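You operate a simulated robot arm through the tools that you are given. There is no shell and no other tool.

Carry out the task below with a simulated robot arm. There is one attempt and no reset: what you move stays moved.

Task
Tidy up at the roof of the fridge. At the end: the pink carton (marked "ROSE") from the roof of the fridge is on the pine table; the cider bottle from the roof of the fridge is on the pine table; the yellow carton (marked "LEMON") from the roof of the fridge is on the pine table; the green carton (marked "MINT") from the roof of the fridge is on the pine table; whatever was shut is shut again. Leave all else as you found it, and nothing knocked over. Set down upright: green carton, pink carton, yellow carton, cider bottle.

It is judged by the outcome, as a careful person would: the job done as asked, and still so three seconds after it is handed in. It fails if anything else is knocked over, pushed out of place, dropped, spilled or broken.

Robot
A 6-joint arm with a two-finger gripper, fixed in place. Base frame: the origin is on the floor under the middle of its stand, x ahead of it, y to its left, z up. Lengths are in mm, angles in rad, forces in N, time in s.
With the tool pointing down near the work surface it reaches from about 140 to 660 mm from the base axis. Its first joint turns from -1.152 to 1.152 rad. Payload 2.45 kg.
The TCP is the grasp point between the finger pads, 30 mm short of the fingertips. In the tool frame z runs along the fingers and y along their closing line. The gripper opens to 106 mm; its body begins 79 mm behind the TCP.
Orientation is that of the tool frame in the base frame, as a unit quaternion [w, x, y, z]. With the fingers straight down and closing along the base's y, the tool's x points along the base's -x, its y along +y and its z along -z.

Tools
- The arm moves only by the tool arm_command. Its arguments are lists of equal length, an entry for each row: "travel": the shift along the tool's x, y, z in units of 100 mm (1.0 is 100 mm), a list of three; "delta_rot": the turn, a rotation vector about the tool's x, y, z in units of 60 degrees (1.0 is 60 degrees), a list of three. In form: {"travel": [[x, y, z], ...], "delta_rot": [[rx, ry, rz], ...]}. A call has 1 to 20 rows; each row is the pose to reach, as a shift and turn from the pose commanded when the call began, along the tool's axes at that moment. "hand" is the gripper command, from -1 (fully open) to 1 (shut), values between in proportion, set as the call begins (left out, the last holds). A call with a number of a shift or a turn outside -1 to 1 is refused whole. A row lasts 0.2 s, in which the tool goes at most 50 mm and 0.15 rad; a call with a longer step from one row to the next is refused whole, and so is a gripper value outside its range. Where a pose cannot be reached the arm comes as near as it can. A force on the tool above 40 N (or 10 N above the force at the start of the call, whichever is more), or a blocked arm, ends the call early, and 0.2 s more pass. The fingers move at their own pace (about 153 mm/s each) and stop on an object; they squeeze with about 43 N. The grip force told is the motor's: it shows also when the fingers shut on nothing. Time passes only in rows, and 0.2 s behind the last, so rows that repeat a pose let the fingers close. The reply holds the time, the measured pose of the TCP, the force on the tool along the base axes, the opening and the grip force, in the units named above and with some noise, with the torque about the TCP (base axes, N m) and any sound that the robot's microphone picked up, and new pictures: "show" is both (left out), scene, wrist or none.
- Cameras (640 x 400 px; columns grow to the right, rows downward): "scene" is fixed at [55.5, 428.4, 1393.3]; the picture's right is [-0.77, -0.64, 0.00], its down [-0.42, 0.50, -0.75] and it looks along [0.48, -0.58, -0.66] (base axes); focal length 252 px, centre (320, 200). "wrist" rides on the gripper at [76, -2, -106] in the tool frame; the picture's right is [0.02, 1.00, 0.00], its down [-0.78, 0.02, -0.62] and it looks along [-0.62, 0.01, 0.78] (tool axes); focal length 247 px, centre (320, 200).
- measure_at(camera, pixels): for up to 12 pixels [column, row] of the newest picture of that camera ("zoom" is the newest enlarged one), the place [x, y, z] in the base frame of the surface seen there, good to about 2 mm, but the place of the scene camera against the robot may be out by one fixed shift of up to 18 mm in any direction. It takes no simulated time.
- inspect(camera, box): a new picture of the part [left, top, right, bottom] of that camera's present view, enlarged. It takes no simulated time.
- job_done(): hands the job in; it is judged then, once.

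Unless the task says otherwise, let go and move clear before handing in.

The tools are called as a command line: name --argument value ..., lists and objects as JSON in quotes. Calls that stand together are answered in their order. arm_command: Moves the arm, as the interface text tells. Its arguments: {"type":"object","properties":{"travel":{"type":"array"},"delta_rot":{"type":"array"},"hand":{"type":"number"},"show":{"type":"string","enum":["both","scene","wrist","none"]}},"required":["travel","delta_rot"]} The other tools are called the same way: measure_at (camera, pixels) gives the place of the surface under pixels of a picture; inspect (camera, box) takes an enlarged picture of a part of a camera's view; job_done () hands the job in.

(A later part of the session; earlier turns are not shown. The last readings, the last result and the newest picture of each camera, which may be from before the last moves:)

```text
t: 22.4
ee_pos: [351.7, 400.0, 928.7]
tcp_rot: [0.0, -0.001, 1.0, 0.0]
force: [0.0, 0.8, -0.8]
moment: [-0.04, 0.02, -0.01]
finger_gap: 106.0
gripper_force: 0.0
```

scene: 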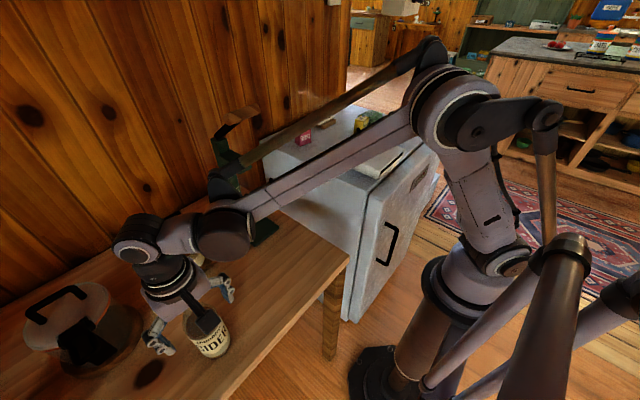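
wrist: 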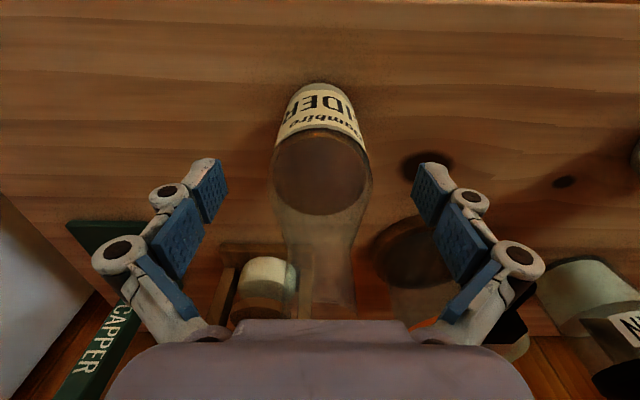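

The bottle stands upright and released. Raising straight up clear of it.

arm_command --travel '[[0, 0, -0.15], [0, 0, -0.5], [0, 0, -0.9], [0, 0, -1.0]]' --delta_rot '[[0, 0, 0], [0, 0, 0], [0, 0, 0], [0, 0, 0]]' --show "none"

arm_command --travel '[[0, 0, -0.4], [0, 0, -0.8], [0, 0, -1.0]]' --delta_rot '[[0, 0, 0], [0, 0, 0], [0, 0, 0]]' --show "both"

```text
t: 23.4
ee_pos: [351.4, 399.4, 1028.0]
tcp_rot: [0.0, 0.0, 1.0, 0.0]
force: [-0.2, -0.7, 0.4]
moment: [0.01, 0.0, -0.02]
finger_gap: 105.9
gripper_force: 0.0
```

```text
t: 24.2
ee_pos: [347.3, 397.3, 1128.2]
tcp_rot: [0.0, 0.0, 1.0, 0.0]
force: [-0.3, -0.9, -0.2]
moment: [-0.01, -0.01, 0.03]
finger_gap: 105.9
gripper_force: 0.0
```

scene: 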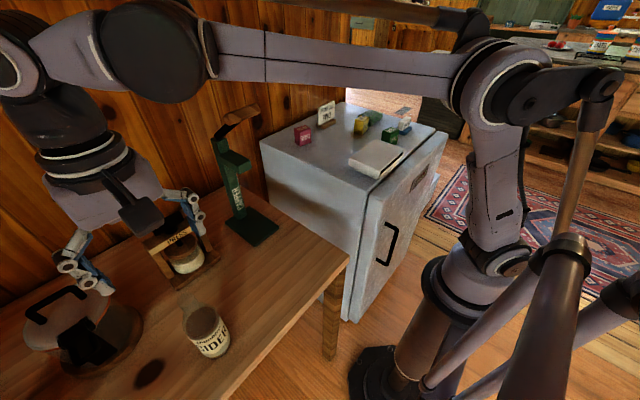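
wrist: 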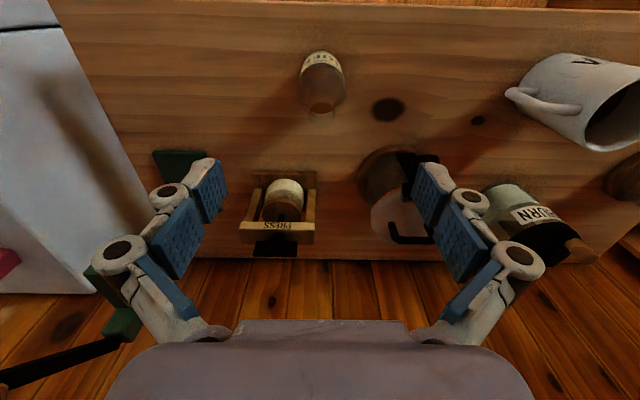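

Clear of the bottle. Moving back toward the fridge along y at x≈350, and yawing −13° to match ROSE on the way.

arm_command --travel '[[0, -0.4, 0], [0, -0.8, 0], [0, -1.0, 0]]' --delta_rot '[[0, 0, 0], [0, 0, 0], [0, 0, 0]]' --show "none"

arm_command --travel '[[0, -0.4, 0], [0, -0.8, 0], [0, -1.0, 0]]' --delta_rot '[[0, 0, 0], [0, 0, 0], [0, 0, 0]]' --show "none"

arm_command --travel '[[0, -0.4, 0], [0, -0.8, 0], [0, -1.0, 0]]' --delta_rot '[[0, 0, 0], [0, 0, 0], [0, 0, 0]]' --show "none"

arm_command --travel '[[0, -0.4, 0], [0, -0.8, 0], [0, -1.0, 0]]' --delta_rot '[[0, 0, 0], [0, 0, 0], [0, 0, 0]]' --show "none"

arm_command --travel '[[0, -0.4, 0], [0, -0.8, 0], [0, -1.0, 0]]' --delta_rot '[[0, 0, 0.1], [0, 0, 0.2167], [0, 0, 0.2167]]' --show "none"

arm_command --travel '[[0, 0, 0], [0, 0, 0], [0, 0, 0], [0, 0, 0]]' --delta_rot '[[0, -0.12, 0], [0, -0.24, 0], [0, -0.36, 0], [0, -0.4775, 0]]' --show "both"

```text
t: 25.0
ee_pos: [350.4, 300.4, 1126.3]
tcp_rot: [0.0, -0.001, 1.0, 0.001]
force: [0.0, 0.7, 0.1]
moment: [0.01, 0.0, 0.0]
finger_gap: 105.8
gripper_force: 0.1
```

```text
t: 25.8
ee_pos: [350.2, 200.1, 1128.0]
tcp_rot: [0.0, -0.001, 1.0, -0.001]
force: [0.4, 0.6, 0.0]
moment: [-0.01, 0.01, 0.0]
finger_gap: 105.9
gripper_force: 0.2
```

```text
t: 26.6
ee_pos: [353.3, 99.5, 1132.0]
tcp_rot: [0.0, -0.001, 1.0, -0.001]
force: [-0.6, 0.6, 0.6]
moment: [0.01, 0.02, -0.02]
finger_gap: 106.0
gripper_force: 0.1
```

```text
t: 27.4
ee_pos: [352.9, -2.0, 1130.7]
tcp_rot: [-0.001, -0.001, 1.0, -0.001]
force: [0.4, 0.0, -0.4]
moment: [-0.01, 0.0, 0.01]
finger_gap: 105.7
gripper_force: 0.1
```

```text
t: 28.2
ee_pos: [350.5, -99.0, 1130.3]
tcp_rot: [0.0, 0.113, 0.994, 0.0]
force: [0.6, -0.1, -0.5]
moment: [0.03, -0.02, 0.0]
finger_gap: 106.2
gripper_force: 0.1
```

```text
t: 29.2
ee_pos: [350.1, -100.7, 1129.9]
tcp_rot: [0.247, 0.11, 0.962, -0.028]
force: [0.1, 0.8, -0.3]
moment: [0.05, -0.03, 0.01]
finger_gap: 105.9
gripper_force: 0.0
```

scene: 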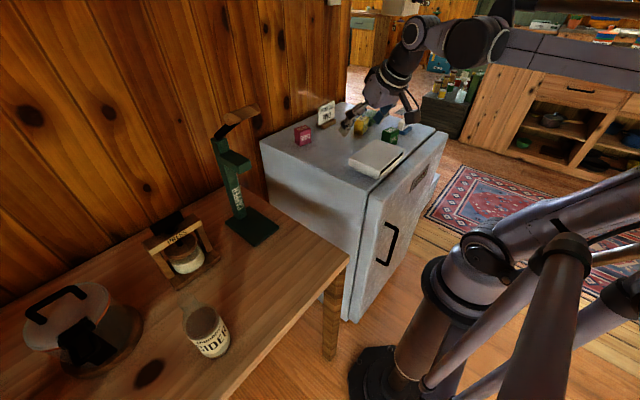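
wrist: 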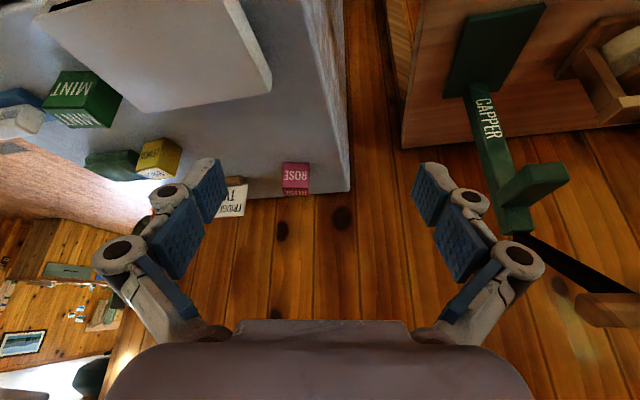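

Orientation is as planned (tool z ≈ (0.47,−0.11,−0.88)). ROSE is at (296,178) in the wrist view. Moving to the standoff 100 mm short of it along the tool axis.

arm_command --travel '[[-0.25, -0.05, 0.23], [-0.5, -0.1, 0.47], [-0.73, -0.147, 0.7]]' --delta_rot '[[0, 0, 0], [0, 0, 0], [0, 0, 0]]' --show "none"

arm_command --travel '[[-0.25, -0.05, 0.23], [-0.5, -0.1, 0.47], [-0.73, -0.147, 0.7]]' --delta_rot '[[0, 0, 0], [0, 0, 0], [0, 0, 0]]' --show "wrist"

```text
t: 30.0
ee_pos: [444.5, -136.5, 1102.5]
tcp_rot: [0.247, 0.109, 0.963, -0.028]
force: [0.0, 0.4, -0.4]
moment: [0.02, 0.01, 0.02]
finger_gap: 105.8
gripper_force: 0.1
```

```text
t: 30.8
ee_pos: [535.9, -173.4, 1076.9]
tcp_rot: [0.246, 0.11, 0.963, -0.028]
force: [0.0, -0.4, 0.3]
moment: [0.02, -0.04, -0.02]
finger_gap: 105.8
gripper_force: 0.1
```

wrist: 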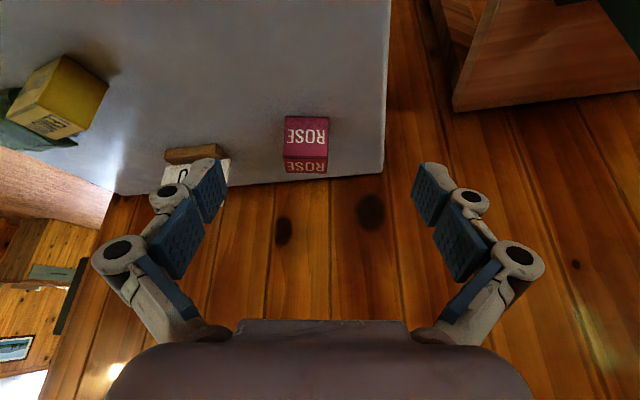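

ROSE is well aligned with the fingers. Measure its corners from this closer view.

inspect --camera "wrist" --box '[250, 90, 370, 200]'

measure_at --camera "wrist" --pixels '[[287, 155], [325, 155], [287, 118], [328, 119], [288, 168], [324, 168], [306, 165], [306, 140], [281, 150], [335, 150]]'

```text
3.64 times, centred on (310, 145) of wrist
```

zoom: 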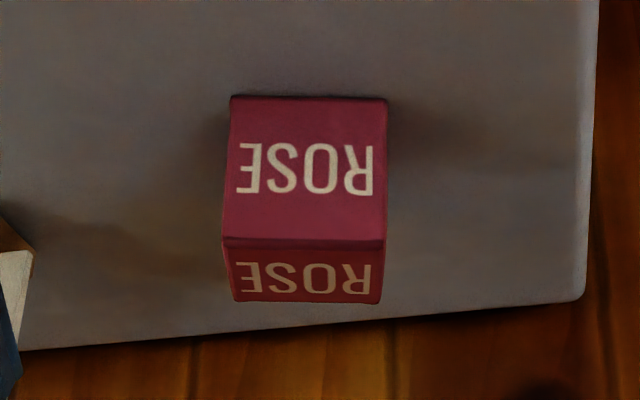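

```text
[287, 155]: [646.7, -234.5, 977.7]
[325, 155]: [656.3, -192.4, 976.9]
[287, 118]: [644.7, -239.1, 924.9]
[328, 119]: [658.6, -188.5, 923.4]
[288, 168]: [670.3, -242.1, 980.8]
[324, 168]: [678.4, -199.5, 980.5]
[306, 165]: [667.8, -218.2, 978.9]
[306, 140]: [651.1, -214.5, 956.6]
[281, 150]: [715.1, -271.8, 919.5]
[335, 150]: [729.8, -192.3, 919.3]
```

ROSE centre ≈(675,−220), yaw ≈ −13°, matching the tool. I'll move to the 100 mm standoff with the fingers at ~80 mm and look again.

arm_command --travel '[[-0.24, -0.05, 0.24], [-0.48, -0.1, 0.48], [-0.72, -0.144, 0.72]]' --delta_rot '[[0, 0, 0], [0, 0, 0], [0, 0, 0]]' --hand -0.5 --show "both"

```text
t: 31.6
ee_pos: [626.1, -209.0, 1048.8]
tcp_rot: [0.247, 0.11, 0.962, -0.029]
force: [-0.3, -0.4, -0.8]
moment: [0.03, 0.0, -0.04]
finger_gap: 79.2
gripper_force: 0.0
```

scene: 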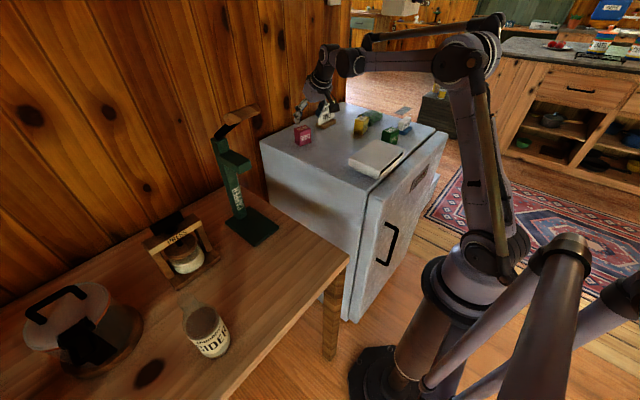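
wrist: 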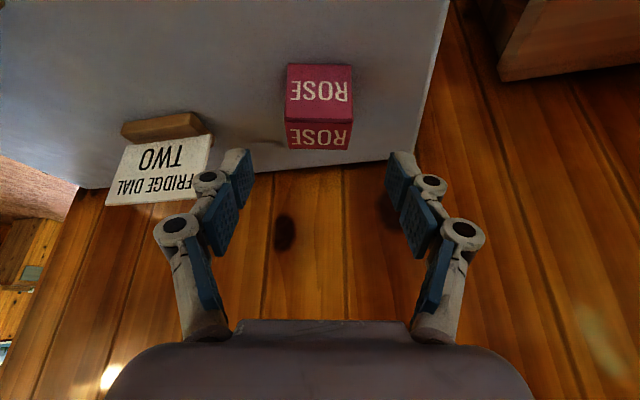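

ROSE is centred between the fingers (col ~320). Quick check of its near edge and far edge from here before moving in.

measure_at --camera "wrist" --pixels '[[320, 122], [290, 122], [350, 124], [320, 147], [290, 146], [348, 148], [292, 70], [350, 72], [210, 150], [185, 120]]'

```text
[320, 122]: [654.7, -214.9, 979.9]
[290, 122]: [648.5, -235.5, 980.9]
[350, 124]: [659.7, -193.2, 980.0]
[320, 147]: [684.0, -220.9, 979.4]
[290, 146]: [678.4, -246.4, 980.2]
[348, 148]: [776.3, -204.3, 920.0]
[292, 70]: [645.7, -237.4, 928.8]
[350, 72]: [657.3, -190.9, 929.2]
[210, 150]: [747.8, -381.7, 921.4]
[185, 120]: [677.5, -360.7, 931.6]
```

ROSE is ~48 wide and ~36 deep, centre ≈(670,−218.5). Moving in along the tool axis to TCP z≈960.

arm_command --travel '[[0.01, 0, 0.3], [0.02, 0, 0.6], [0.03, 0, 0.8], [0.03, 0, 0.92], [0.03, 0, 0.99], [0.03, 0, 0.99]]' --delta_rot '[[0, 0, 0], [0, 0, 0], [0, 0, 0], [0, 0, 0], [0, 0, 0], [0, 0, 0]]' --show "both"

```text
t: 33.0
ee_pos: [670.5, -217.3, 959.0]
tcp_rot: [0.246, 0.11, 0.962, -0.028]
force: [-0.4, -0.4, -0.6]
moment: [0.0, 0.04, 0.04]
finger_gap: 79.4
gripper_force: 0.0
```

scene: 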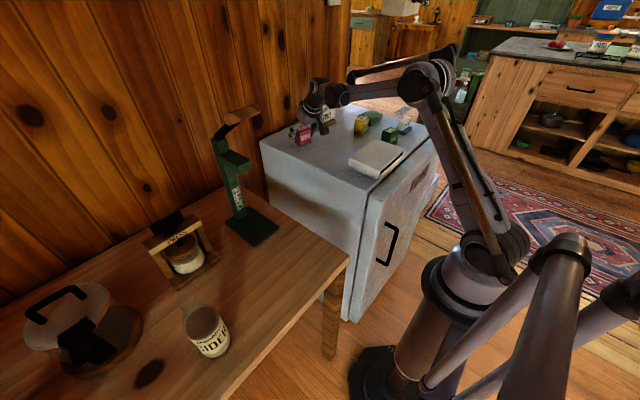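
wrist: 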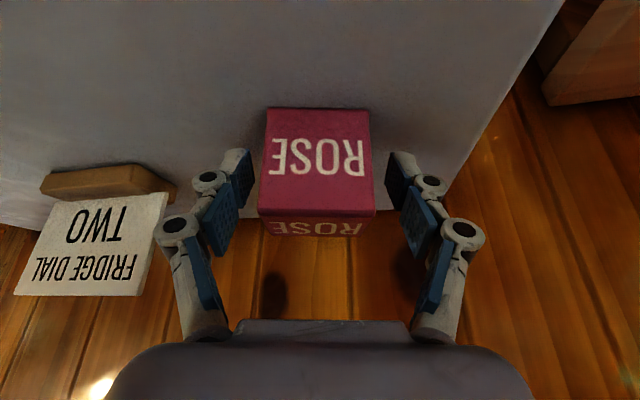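

TCP is at (670.5,−217.3,959) with ROSE squarely between the pads. Closing.

arm_command --travel '[[0, 0, 0], [0, 0, 0], [0, 0, 0], [0, 0, 0]]' --delta_rot '[[0, 0, 0], [0, 0, 0], [0, 0, 0], [0, 0, 0]]' --hand 1 --show "both"

```text
t: 34.0
ee_pos: [669.7, -217.8, 958.4]
tcp_rot: [0.246, 0.109, 0.963, -0.028]
force: [-0.9, 0.2, 1.9]
moment: [-0.08, -0.01, 0.01]
finger_gap: 54.0
gripper_force: 43.2
```

scene: 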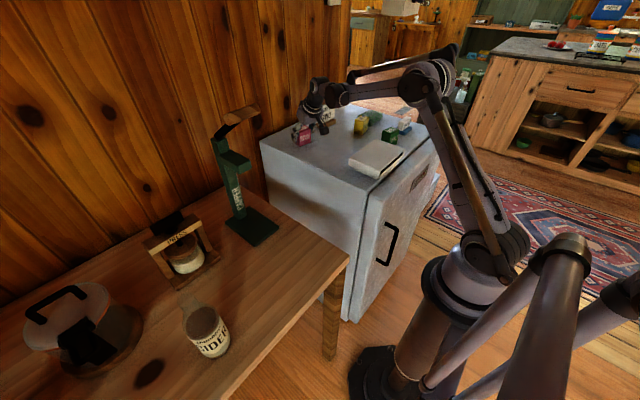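
wrist: 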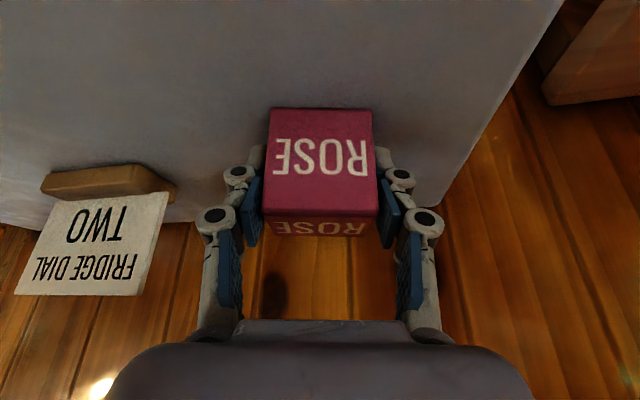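

Gripped at 54 mm. Lifting straight up 30 mm first to check the hold.

arm_command --travel '[[-0.024, 0, -0.044], [-0.072, 0, -0.132], [-0.144, 0, -0.263]]' --delta_rot '[[0, 0, 0], [0, 0, 0], [0, 0, 0]]' --show "wrist"

```text
t: 34.8
ee_pos: [669.6, -218.4, 988.4]
tcp_rot: [0.245, 0.11, 0.963, -0.028]
force: [0.1, -0.6, -0.6]
moment: [0.01, 0.01, -0.01]
finger_gap: 53.8
gripper_force: 42.1
```

wrist: 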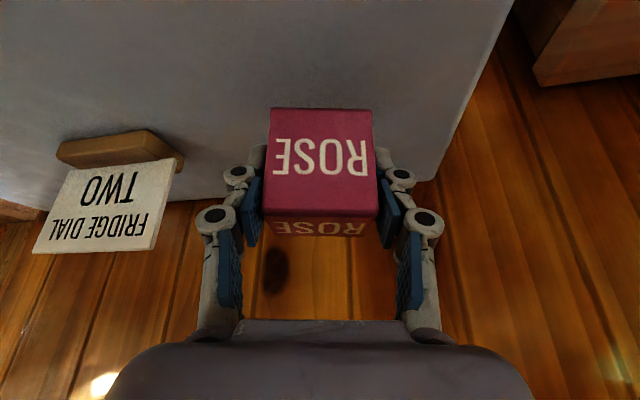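

ROSE is held. Lift to carrying height (TCP ≈1048) and retreat toward the robot in stages.

arm_command --travel '[[-0.1, 0, -0.19], [-0.2, 0, -0.37], [-0.287, 0, -0.527]]' --delta_rot '[[0, 0, 0], [0, 0, 0], [0, 0, 0]]' --show "none"

arm_command --travel '[[0.25, 0.05, -0.137], [0.5, 0.1, -0.273], [0.75, 0.156, -0.41]]' --delta_rot '[[0, 0, 0], [0, 0, 0], [0, 0, 0]]' --show "both"

```text
t: 35.6
ee_pos: [670.4, -218.2, 1048.4]
tcp_rot: [0.246, 0.11, 0.963, -0.028]
force: [0.3, 0.2, 0.0]
moment: [-0.01, -0.01, -0.01]
finger_gap: 53.8
gripper_force: 43.1
```

```text
t: 36.4
ee_pos: [591.4, -183.7, 1050.1]
tcp_rot: [0.246, 0.11, 0.962, -0.029]
force: [0.4, 1.2, -0.6]
moment: [-0.02, -0.05, 0.02]
finger_gap: 54.1
gripper_force: 43.4
```

scene: 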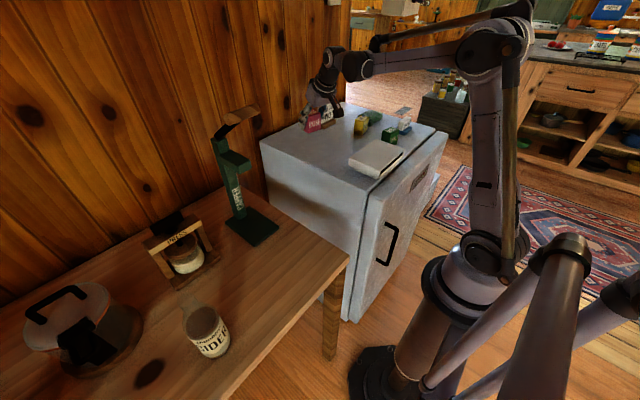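
wrist: 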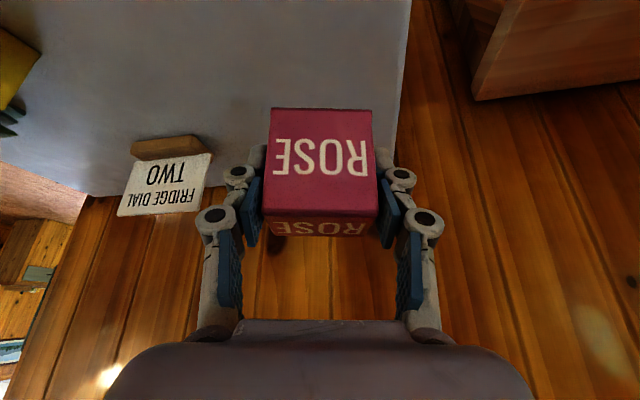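

Carton is steady in the grip. Continue retreating to about (350,−80,1050).

arm_command --travel '[[0.25, 0.05, -0.137], [0.5, 0.1, -0.273], [0.75, 0.156, -0.41]]' --delta_rot '[[0, 0, 0], [0, 0, 0], [0, 0, 0]]' --show "none"

arm_command --travel '[[0.25, 0.05, -0.137], [0.5, 0.1, -0.273], [0.75, 0.156, -0.41]]' --delta_rot '[[0, 0, 0], [0, 0, 0], [0, 0, 0]]' --show "none"

arm_command --travel '[[0.25, 0.05, -0.137], [0.5, 0.1, -0.273], [0.75, 0.156, -0.41]]' --delta_rot '[[0, 0, 0], [0, 0, 0], [0, 0, 0]]' --show "both"

```text
t: 37.2
ee_pos: [511.3, -149.4, 1048.7]
tcp_rot: [0.246, 0.108, 0.963, -0.028]
force: [-0.1, -0.2, -1.6]
moment: [0.01, 0.0, -0.04]
finger_gap: 53.9
gripper_force: 43.0
```

```text
t: 38.0
ee_pos: [431.2, -116.1, 1048.9]
tcp_rot: [0.246, 0.11, 0.963, -0.029]
force: [0.3, 0.2, 0.0]
moment: [0.0, -0.01, -0.02]
finger_gap: 54.0
gripper_force: 43.2
```

```text
t: 38.8
ee_pos: [353.4, -83.3, 1051.1]
tcp_rot: [0.246, 0.11, 0.963, -0.028]
force: [0.1, 1.1, -1.1]
moment: [-0.03, -0.06, -0.01]
finger_gap: 53.8
gripper_force: 42.9
```

scene: 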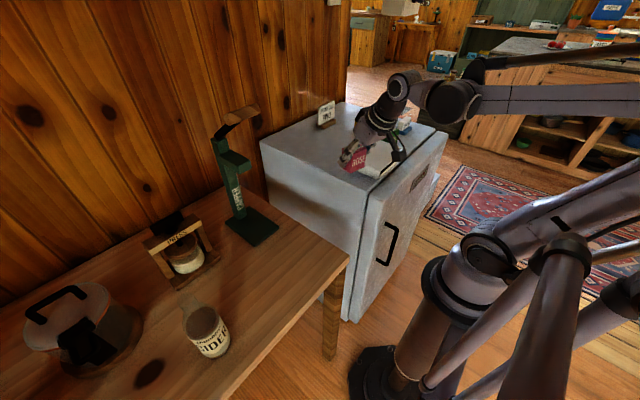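
wrist: 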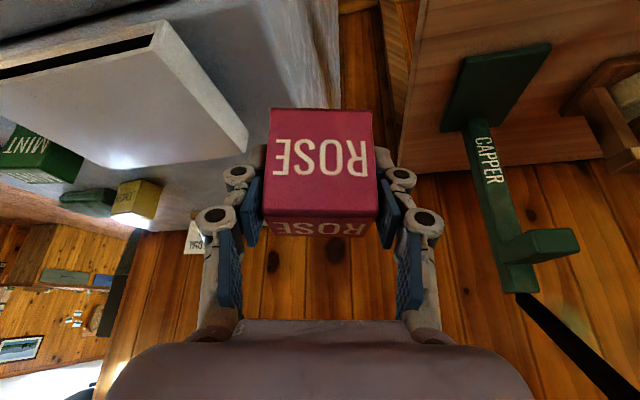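

Next, along +y to y≈257 over the free table area (four 85 mm steps).

arm_command --travel '[[0.067, 0.33, -0.0366], [0.134, 0.66, -0.073], [0.168, 0.828, -0.0916]]' --delta_rot '[[0, 0, 0], [0, 0, 0], [0, 0, 0]]' --show "none"

arm_command --travel '[[0.067, 0.33, -0.0366], [0.134, 0.66, -0.073], [0.168, 0.828, -0.0916]]' --delta_rot '[[0, 0, 0], [0, 0, 0], [0, 0, 0]]' --show "none"

arm_command --travel '[[0.067, 0.33, -0.0366], [0.134, 0.66, -0.073], [0.168, 0.828, -0.0916]]' --delta_rot '[[0, 0, 0], [0, 0, 0], [0, 0, 0]]' --show "none"

arm_command --travel '[[0.067, 0.33, -0.0366], [0.134, 0.66, -0.073], [0.168, 0.828, -0.0916]]' --delta_rot '[[0, 0, 0], [0, 0, 0], [0, 0, 0]]' --show "both"

```text
t: 39.6
ee_pos: [350.5, 5.2, 1050.3]
tcp_rot: [0.247, 0.11, 0.962, -0.028]
force: [0.6, 0.0, -0.1]
moment: [-0.02, -0.01, 0.02]
finger_gap: 53.8
gripper_force: 43.0
```

```text
t: 40.4
ee_pos: [349.9, 90.5, 1051.5]
tcp_rot: [0.247, 0.109, 0.962, -0.028]
force: [-0.4, 0.0, -1.6]
moment: [-0.01, 0.01, -0.01]
finger_gap: 54.0
gripper_force: 42.8
```

```text
t: 41.2
ee_pos: [353.3, 175.3, 1050.8]
tcp_rot: [0.246, 0.109, 0.963, -0.028]
force: [0.0, -0.2, -0.9]
moment: [-0.03, 0.01, -0.03]
finger_gap: 53.9
gripper_force: 42.7
```

```text
t: 42.0
ee_pos: [350.3, 260.2, 1047.1]
tcp_rot: [0.247, 0.109, 0.962, -0.027]
force: [-0.8, 0.9, -1.1]
moment: [0.04, -0.04, 0.0]
finger_gap: 53.8
gripper_force: 42.8
```

scene: 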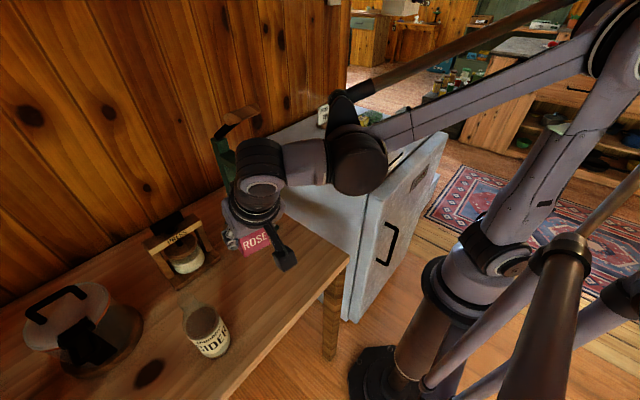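
wrist: 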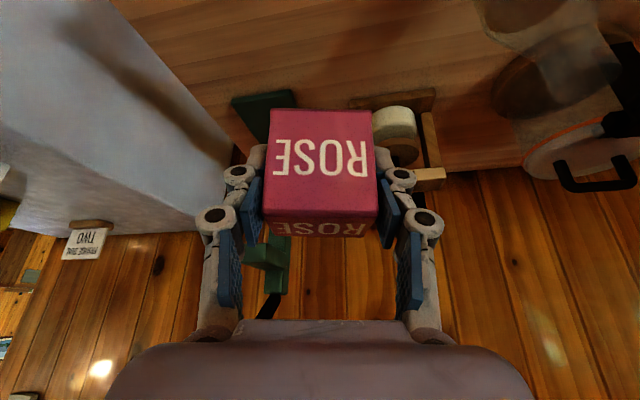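

ROSE is over (350,260). Lowering 200 mm in two calls, then final approach.

arm_command --travel '[[0.168, 0, 0.307], [0.335, 0, 0.615], [0.503, 0, 0.922]]' --delta_rot '[[0, 0, 0], [0, 0, 0], [0, 0, 0]]' --show "none"

arm_command --travel '[[0.168, 0, 0.307], [0.335, 0, 0.615], [0.42, 0, 0.77], [0.455, 0, 0.834]]' --delta_rot '[[0, 0, 0], [0, 0, 0], [0, 0, 0], [0, 0, 0]]' --show "both"

```text
t: 42.8
ee_pos: [350.8, 260.0, 944.0]
tcp_rot: [0.247, 0.109, 0.963, -0.027]
force: [-0.1, -0.5, -0.6]
moment: [-0.02, 0.01, 0.04]
finger_gap: 53.7
gripper_force: 43.2
```

```text
t: 43.8
ee_pos: [351.2, 260.5, 848.4]
tcp_rot: [0.246, 0.109, 0.963, -0.027]
force: [-0.3, 0.1, 0.1]
moment: [0.01, -0.02, -0.02]
finger_gap: 54.0
gripper_force: 42.8
```

scene: 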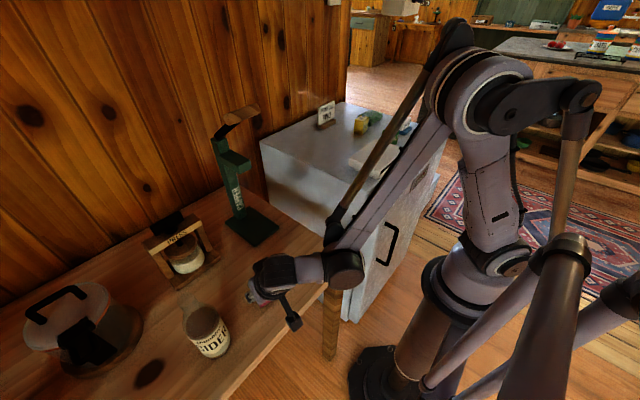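
wrist: 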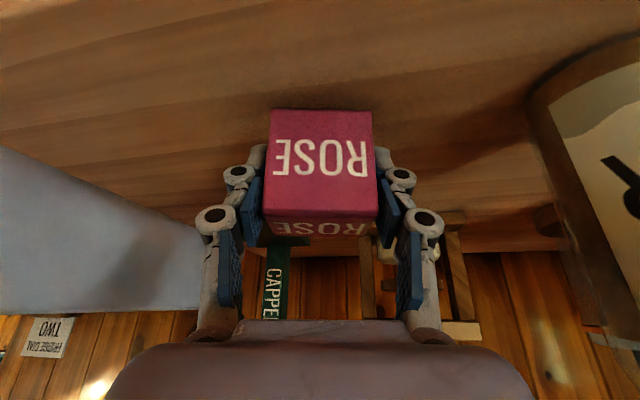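

About 9–10 mm left. Lowering in small steps watching for contact.

arm_command --travel '[[0.019, 0, 0.035], [0.034, 0, 0.061], [0.038, 0, 0.07], [0.043, 0, 0.079], [0.043, 0, 0.079]]' --delta_rot '[[0, 0, 0], [0, 0, 0], [0, 0, 0], [0, 0, 0], [0, 0, 0]]' --show "none"

```text
t: 45.0
ee_pos: [351.4, 259.7, 840.8]
tcp_rot: [0.246, 0.109, 0.963, -0.028]
force: [0.1, -0.3, -0.7]
moment: [-0.02, -0.04, 0.0]
finger_gap: 54.1
gripper_force: 43.1
```

arm_command --travel '[[0.005, 0, 0.009], [0.01, 0, 0.018], [0.01, 0, 0.018]]' --delta_rot '[[0, 0, 0], [0, 0, 0], [0, 0, 0]]' --show "none"

```text
t: 45.8
ee_pos: [351.1, 259.7, 838.0]
tcp_rot: [0.246, 0.11, 0.962, -0.028]
force: [0.5, 0.2, -0.5]
moment: [-0.01, 0.0, -0.05]
finger_gap: 53.7
gripper_force: 43.2
```

arm_command --travel '[[0.005, 0, 0.009], [0.005, 0, 0.009]]' --delta_rot '[[0, 0, 0], [0, 0, 0]]' --show "none"

```text
t: 46.4
ee_pos: [351.3, 259.7, 836.7]
tcp_rot: [0.247, 0.108, 0.963, -0.026]
force: [-6.5, 4.2, 29.0]
moment: [0.04, -0.12, 0.04]
finger_gap: 54.1
gripper_force: 42.7
```

Touch-down (29 N). Easing up ~0.7 mm, then opening to about 85 mm.

arm_command --travel '[[-0.0035, 0, -0.0065], [-0.0035, 0, -0.0065]]' --delta_rot '[[0, 0, 0], [0, 0, 0]]' --show "none"

arm_command --travel '[[0, 0, 0], [0, 0, 0], [0, 0, 0]]' --delta_rot '[[0, 0, 0], [0, 0, 0], [0, 0, 0]]' --hand -0.6 --show "both"

```text
t: 47.0
ee_pos: [352.9, 259.5, 836.9]
tcp_rot: [0.246, 0.109, 0.963, -0.028]
force: [-0.5, 1.3, 1.5]
moment: [0.08, 0.03, 0.02]
finger_gap: 53.8
gripper_force: 42.8
```

```text
t: 47.8
ee_pos: [352.1, 258.9, 838.4]
tcp_rot: [0.246, 0.109, 0.963, -0.028]
force: [-0.4, 0.4, -0.1]
moment: [0.03, 0.01, -0.01]
finger_gap: 84.7
gripper_force: 0.1
```

scene: 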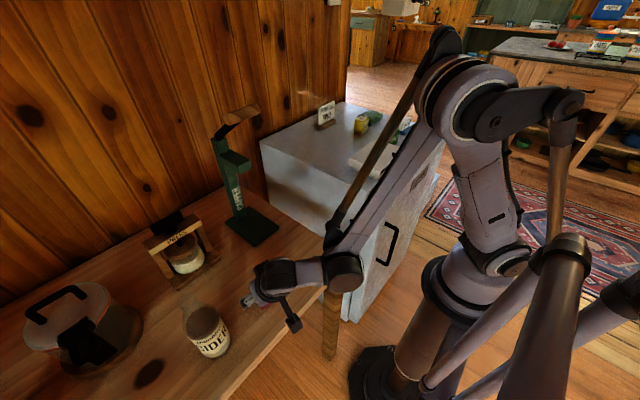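
wrist: 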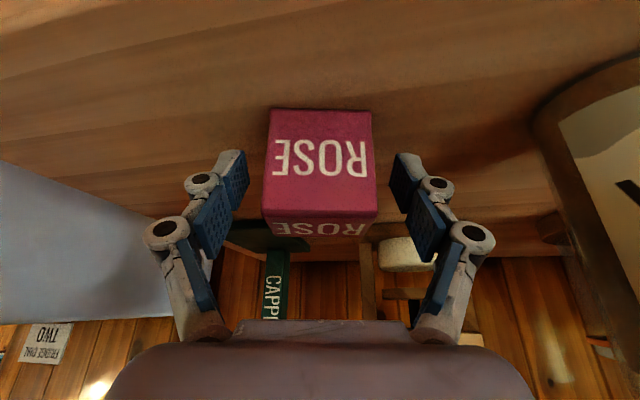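

ROSE stands free. Retreating along the tool axis, then up.

arm_command --travel '[[0, 0, -0.2], [0, 0, -0.5], [0, 0, -0.8], [0, 0, -1.0]]' --delta_rot '[[0, 0, 0], [0, 0, 0], [0, 0, 0], [0, 0, 0]]' --show "both"

arm_command --travel '[[-0.19, 0, -0.35], [-0.38, 0, -0.7], [-0.479, 0, -0.878]]' --delta_rot '[[0, 0, 0], [0, 0, 0], [0, 0, 0]]' --show "none"

arm_command --travel '[[-0.19, 0, -0.35], [-0.34, 0, -0.62]]' --delta_rot '[[0, 0, 0], [0, 0, 0]]' --show "both"

```text
t: 48.8
ee_pos: [304.3, 270.4, 925.1]
tcp_rot: [0.246, 0.11, 0.963, -0.028]
force: [0.7, 0.3, 0.1]
moment: [-0.03, 0.03, 0.0]
finger_gap: 84.7
gripper_force: 0.0
```

scene: 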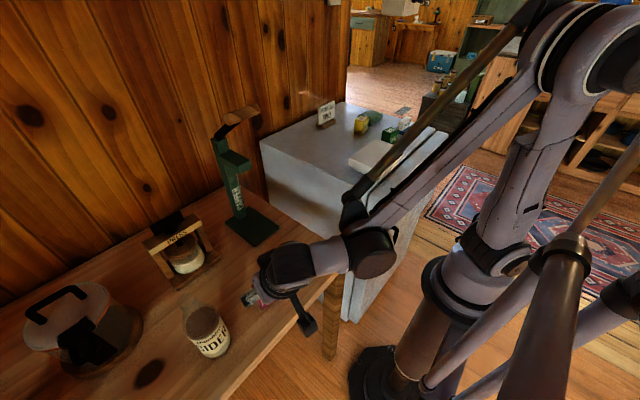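
wrist: 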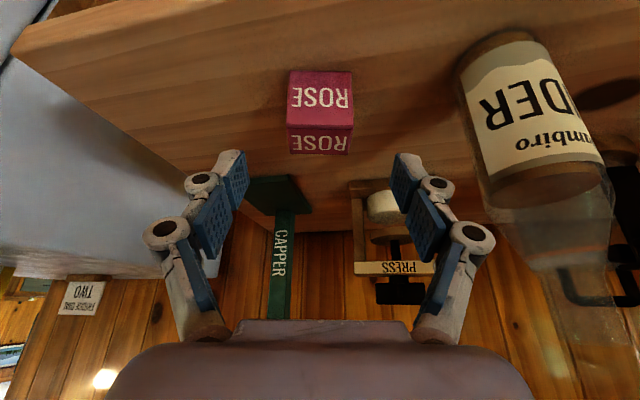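

```text
t: 49.6
ee_pos: [304.4, 269.8, 1025.0]
tcp_rot: [0.246, 0.109, 0.963, -0.028]
force: [0.8, 0.0, 0.2]
moment: [0.05, 0.0, -0.01]
finger_gap: 84.8
gripper_force: 0.0
```

```text
t: 50.2
ee_pos: [305.4, 268.7, 1096.9]
tcp_rot: [0.246, 0.11, 0.963, -0.028]
force: [-0.8, -0.1, 0.7]
moment: [0.01, -0.03, 0.0]
finger_gap: 85.1
gripper_force: 0.0
```

scene: 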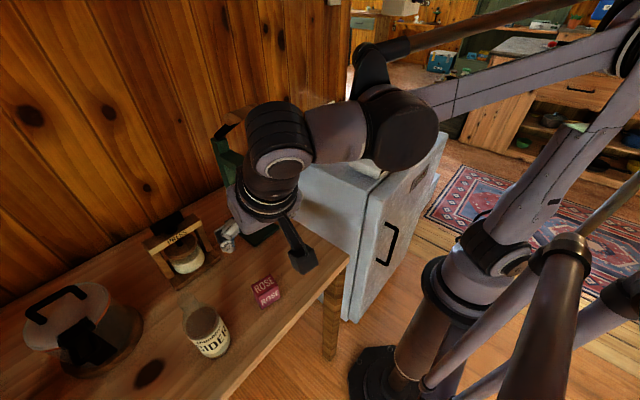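
wrist: 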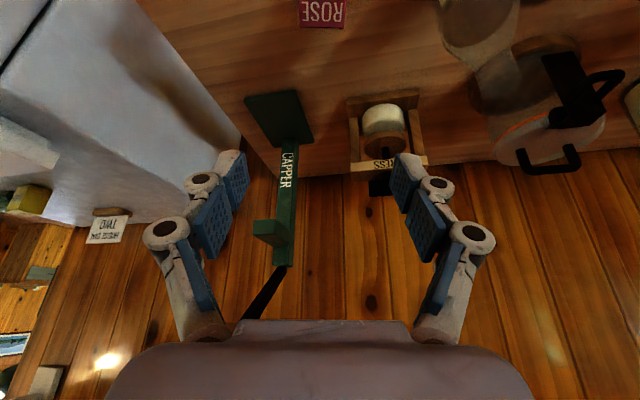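

ROSE stands upright at (350,260). Moving back toward the fridge in y (4×85 mm at z≈1097), then yawing −67° for LEMON.

arm_command --travel '[[-0.084, -0.414, 0.0458], [-0.168, -0.828, 0.0916]]' --delta_rot '[[0, 0, 0], [0, 0, 0]]' --show "none"

arm_command --travel '[[-0.084, -0.414, 0.0458], [-0.168, -0.828, 0.0916]]' --delta_rot '[[0, 0, 0], [0, 0, 0]]' --show "none"

arm_command --travel '[[-0.084, -0.414, 0.0458], [-0.168, -0.828, 0.0916]]' --delta_rot '[[0, 0, 0], [0, 0, 0]]' --show "none"

arm_command --travel '[[-0.084, -0.414, 0.0458], [-0.168, -0.828, 0.0916]]' --delta_rot '[[0, 0, 0], [0, 0, 0]]' --show "none"

arm_command --travel '[[0, 0, 0], [0, 0, 0], [0, 0, 0], [0, 0, 0], [0, 0, 0], [0, 0, 0], [0, 0, 0], [0, 0, 0]]' --delta_rot '[[0.067, 0, 0.1225], [0.134, 0, 0.245], [0.2, 0, 0.3675], [0.2675, 0, 0.49], [0.334, 0, 0.6125], [0.401, 0, 0.735], [0.468, 0, 0.8575], [0.535, 0, 0.98]]' --show "both"

```text
t: 50.8
ee_pos: [307.2, 184.2, 1097.5]
tcp_rot: [0.246, 0.109, 0.963, -0.027]
force: [0.4, -0.1, -0.3]
moment: [0.02, 0.01, 0.04]
finger_gap: 84.7
gripper_force: 0.2
```

```text
t: 51.4
ee_pos: [305.0, 98.2, 1095.9]
tcp_rot: [0.246, 0.108, 0.963, -0.027]
force: [0.2, -0.1, 0.3]
moment: [-0.02, -0.04, 0.04]
finger_gap: 84.6
gripper_force: 0.0
```

```text
t: 52.0
ee_pos: [305.9, 15.7, 1094.0]
tcp_rot: [0.246, 0.109, 0.963, -0.028]
force: [-0.3, 0.1, 0.0]
moment: [0.03, -0.01, 0.0]
finger_gap: 85.0
gripper_force: 0.1
```

```text
t: 52.6
ee_pos: [304.4, -69.3, 1094.1]
tcp_rot: [0.246, 0.11, 0.963, -0.028]
force: [0.5, -0.5, 0.6]
moment: [-0.03, -0.01, 0.01]
finger_gap: 84.9
gripper_force: 0.0
```

```text
t: 54.4
ee_pos: [304.7, -69.2, 1096.0]
tcp_rot: [0.19, 0.623, 0.742, -0.159]
force: [0.2, 0.7, -0.1]
moment: [0.0, 0.0, 0.01]
finger_gap: 84.9
gripper_force: 0.0
```

scene: 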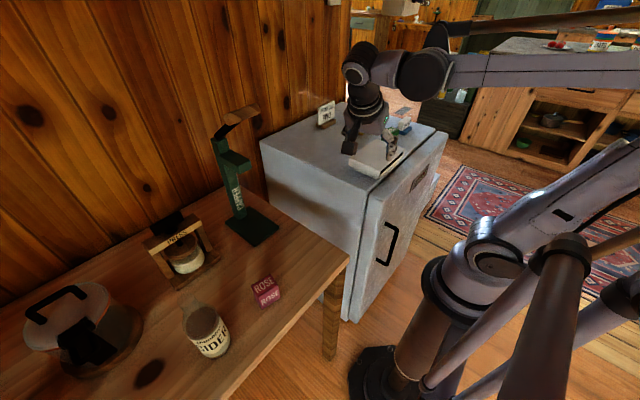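
wrist: 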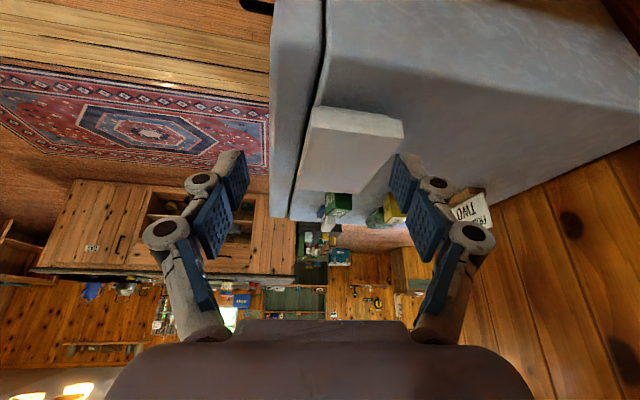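

Orientation matches the plan (tool y ≈ (0.985,0.17), tilt toward −y). Moving to the LEMON standoff (~(543,−391,1048)) in three steps, passing ~80 mm over the white box.

arm_command --travel '[[-0.243, 0.149, 0.179], [-0.486, 0.298, 0.357], [-0.728, 0.447, 0.536], [-0.971, 0.596, 0.714]]' --delta_rot '[[0, 0, 0], [0, 0, 0], [0, 0, 0], [0, 0, 0]]' --show "none"

arm_command --travel '[[-0.243, 0.149, 0.179], [-0.486, 0.298, 0.357], [-0.728, 0.447, 0.536], [-0.971, 0.596, 0.714]]' --delta_rot '[[0, 0, 0], [0, 0, 0], [0, 0, 0], [0, 0, 0]]' --show "both"

```text
t: 55.4
ee_pos: [384.3, -177.5, 1080.7]
tcp_rot: [0.189, 0.622, 0.743, -0.159]
force: [0.4, -0.5, 0.9]
moment: [0.0, 0.0, 0.0]
finger_gap: 84.7
gripper_force: 0.0
```

```text
t: 56.4
ee_pos: [464.7, -282.3, 1063.1]
tcp_rot: [0.19, 0.623, 0.742, -0.158]
force: [-0.5, -0.4, -0.7]
moment: [0.0, 0.01, 0.0]
finger_gap: 84.9
gripper_force: 0.1
```

scene: 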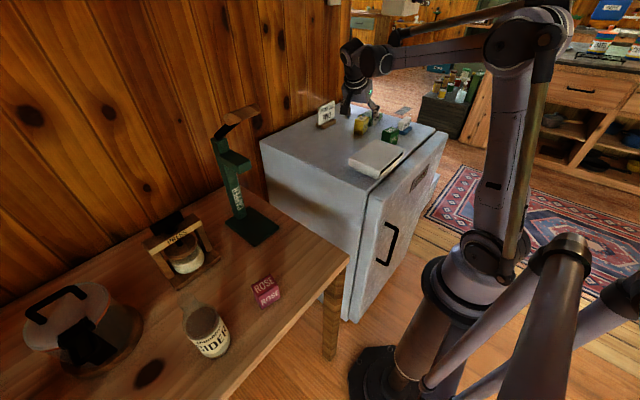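
wrist: 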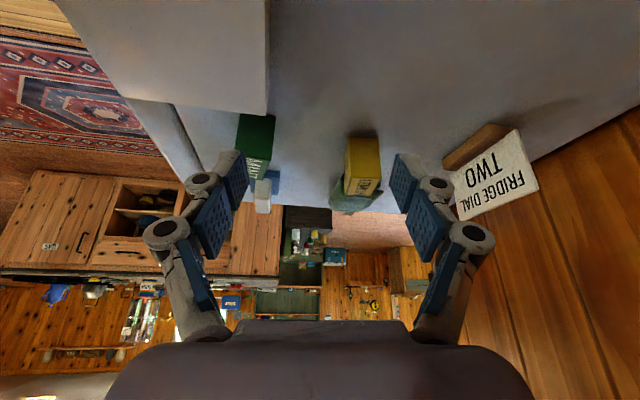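

LEMON appears at (363,165), with the pouch behind it. Zoom and measure its corners.

inspect --camera "wrist" --box '[310, 110, 430, 230]'

measure_at --camera "wrist" --pixels '[[349, 140], [377, 140], [348, 172], [379, 170], [346, 178], [380, 177], [348, 192], [376, 192], [363, 180], [363, 160], [340, 195], [370, 205]]'

```text
3.33 times, centred on (370, 170) of wrist
```

zoom: 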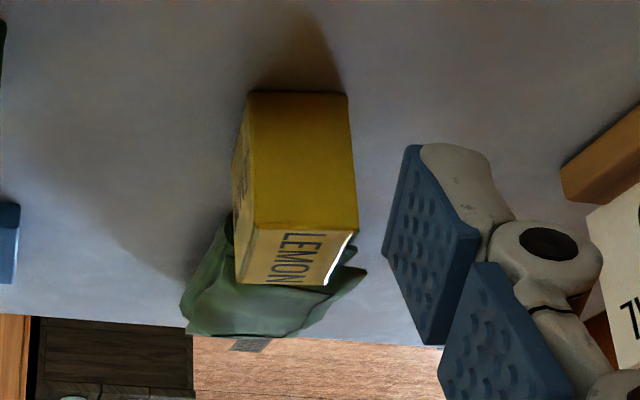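

```text
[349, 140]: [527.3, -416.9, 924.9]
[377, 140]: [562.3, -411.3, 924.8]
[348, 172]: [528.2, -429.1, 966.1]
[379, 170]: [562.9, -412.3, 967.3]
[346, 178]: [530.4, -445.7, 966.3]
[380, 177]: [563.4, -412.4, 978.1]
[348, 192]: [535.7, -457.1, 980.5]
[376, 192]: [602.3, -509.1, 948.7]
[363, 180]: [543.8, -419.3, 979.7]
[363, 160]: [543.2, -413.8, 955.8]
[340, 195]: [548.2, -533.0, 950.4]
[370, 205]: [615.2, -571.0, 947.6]
```

LEMON is ~36 mm wide along the closing line (x′) with centre ≈(549,−441), yaw +9°, as assumed. Moving to the 100 mm standoff.

arm_command --travel '[[-0.25, 0.14, 0.18], [-0.5, 0.28, 0.36], [-0.75, 0.42, 0.54], [-1.0, 0.559, 0.724]]' --delta_rot '[[0, 0, 0], [0, 0, 0], [0, 0, 0], [0, 0, 0]]' --show "both"

```text
t: 57.4
ee_pos: [541.1, -396.0, 1049.0]
tcp_rot: [0.19, 0.623, 0.743, -0.158]
force: [0.3, 0.2, 0.2]
moment: [0.0, 0.02, -0.01]
finger_gap: 84.6
gripper_force: 0.0
```

scene: 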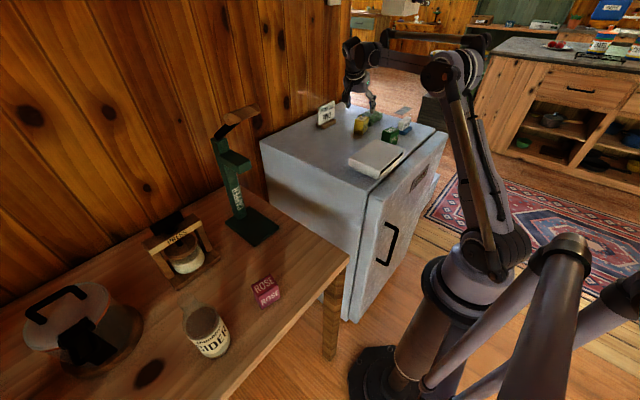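
wrist: 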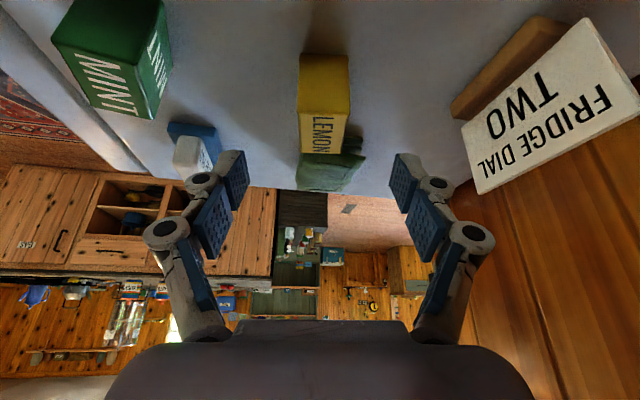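

LEMON is centred at col ~324 between the fingers. Quick corner check before moving in.

measure_at --camera "wrist" --pixels '[[303, 60], [346, 60], [301, 112], [348, 112], [303, 150], [342, 150], [324, 118], [324, 148], [360, 158], [324, 165], [310, 180], [300, 163]]'

```text
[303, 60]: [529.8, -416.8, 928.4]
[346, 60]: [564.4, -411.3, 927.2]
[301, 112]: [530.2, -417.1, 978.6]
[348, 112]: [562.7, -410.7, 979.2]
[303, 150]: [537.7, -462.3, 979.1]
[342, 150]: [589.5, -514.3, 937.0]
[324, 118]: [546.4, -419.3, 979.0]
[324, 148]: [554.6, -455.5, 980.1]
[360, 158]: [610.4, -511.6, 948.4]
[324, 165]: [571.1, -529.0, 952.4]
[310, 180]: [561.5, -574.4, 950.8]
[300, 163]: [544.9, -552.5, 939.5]
```

Consistent: centre (550,−440). Pouch edge is ~45 mm beyond the carton, so the way in is clear. Moving in.

arm_command --travel '[[0.01, 0.005, 0.3], [0.02, 0.015, 0.6], [0.03, 0.015, 0.8], [0.03, 0.015, 0.92], [0.03, 0.015, 0.99], [0.03, 0.015, 0.99]]' --delta_rot '[[0, 0, 0], [0, 0, 0], [0, 0, 0], [0, 0, 0], [0, 0, 0], [0, 0, 0]]' --show "both"

```text
t: 58.8
ee_pos: [548.9, -439.7, 960.2]
tcp_rot: [0.19, 0.623, 0.742, -0.159]
force: [-0.2, -0.6, 0.3]
moment: [0.0, -0.02, -0.05]
finger_gap: 84.6
gripper_force: 0.0
```

scene: 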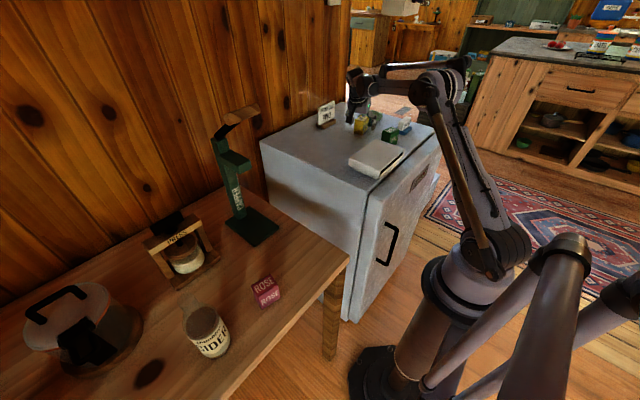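
wrist: 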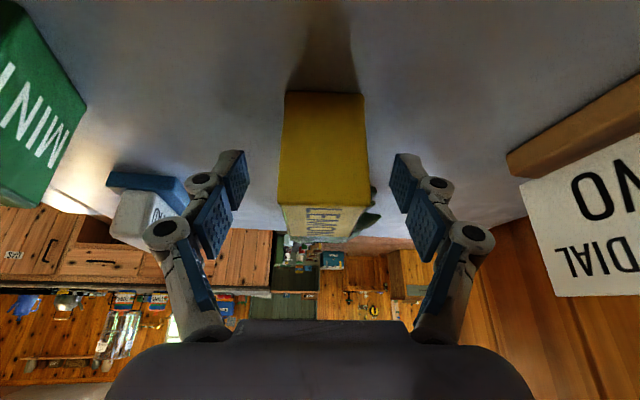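

LEMON sits between the pads at the TCP. Closing.

arm_command --travel '[[0, 0, 0], [0, 0, 0], [0, 0, 0], [0, 0, 0]]' --delta_rot '[[0, 0, 0], [0, 0, 0], [0, 0, 0], [0, 0, 0]]' --hand 1 --show "wrist"

```text
t: 59.8
ee_pos: [548.3, -440.1, 960.1]
tcp_rot: [0.189, 0.623, 0.742, -0.159]
force: [0.4, -0.5, 1.9]
moment: [0.04, 0.02, 0.0]
finger_gap: 38.6
gripper_force: 43.3
```

wrist: 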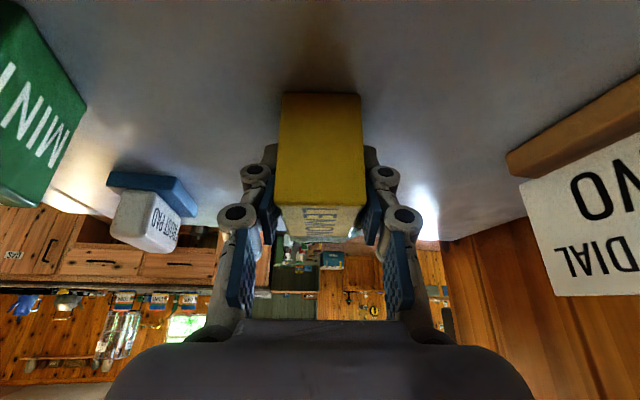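

Gripped at 38.6 mm. Lift 30 mm and check, then on to 90 mm.

arm_command --travel '[[-0.024, 0, -0.044], [-0.072, 0, -0.132], [-0.144, 0, -0.263]]' --delta_rot '[[0, 0, 0], [0, 0, 0], [0, 0, 0]]' --show "wrist"

```text
t: 60.6
ee_pos: [551.0, -438.0, 989.8]
tcp_rot: [0.19, 0.623, 0.743, -0.158]
force: [-1.2, 0.9, -1.5]
moment: [-0.01, 0.02, -0.01]
finger_gap: 38.6
gripper_force: 44.0
```

wrist: 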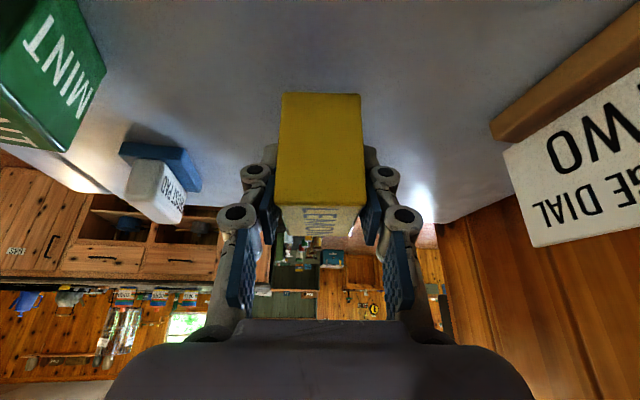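

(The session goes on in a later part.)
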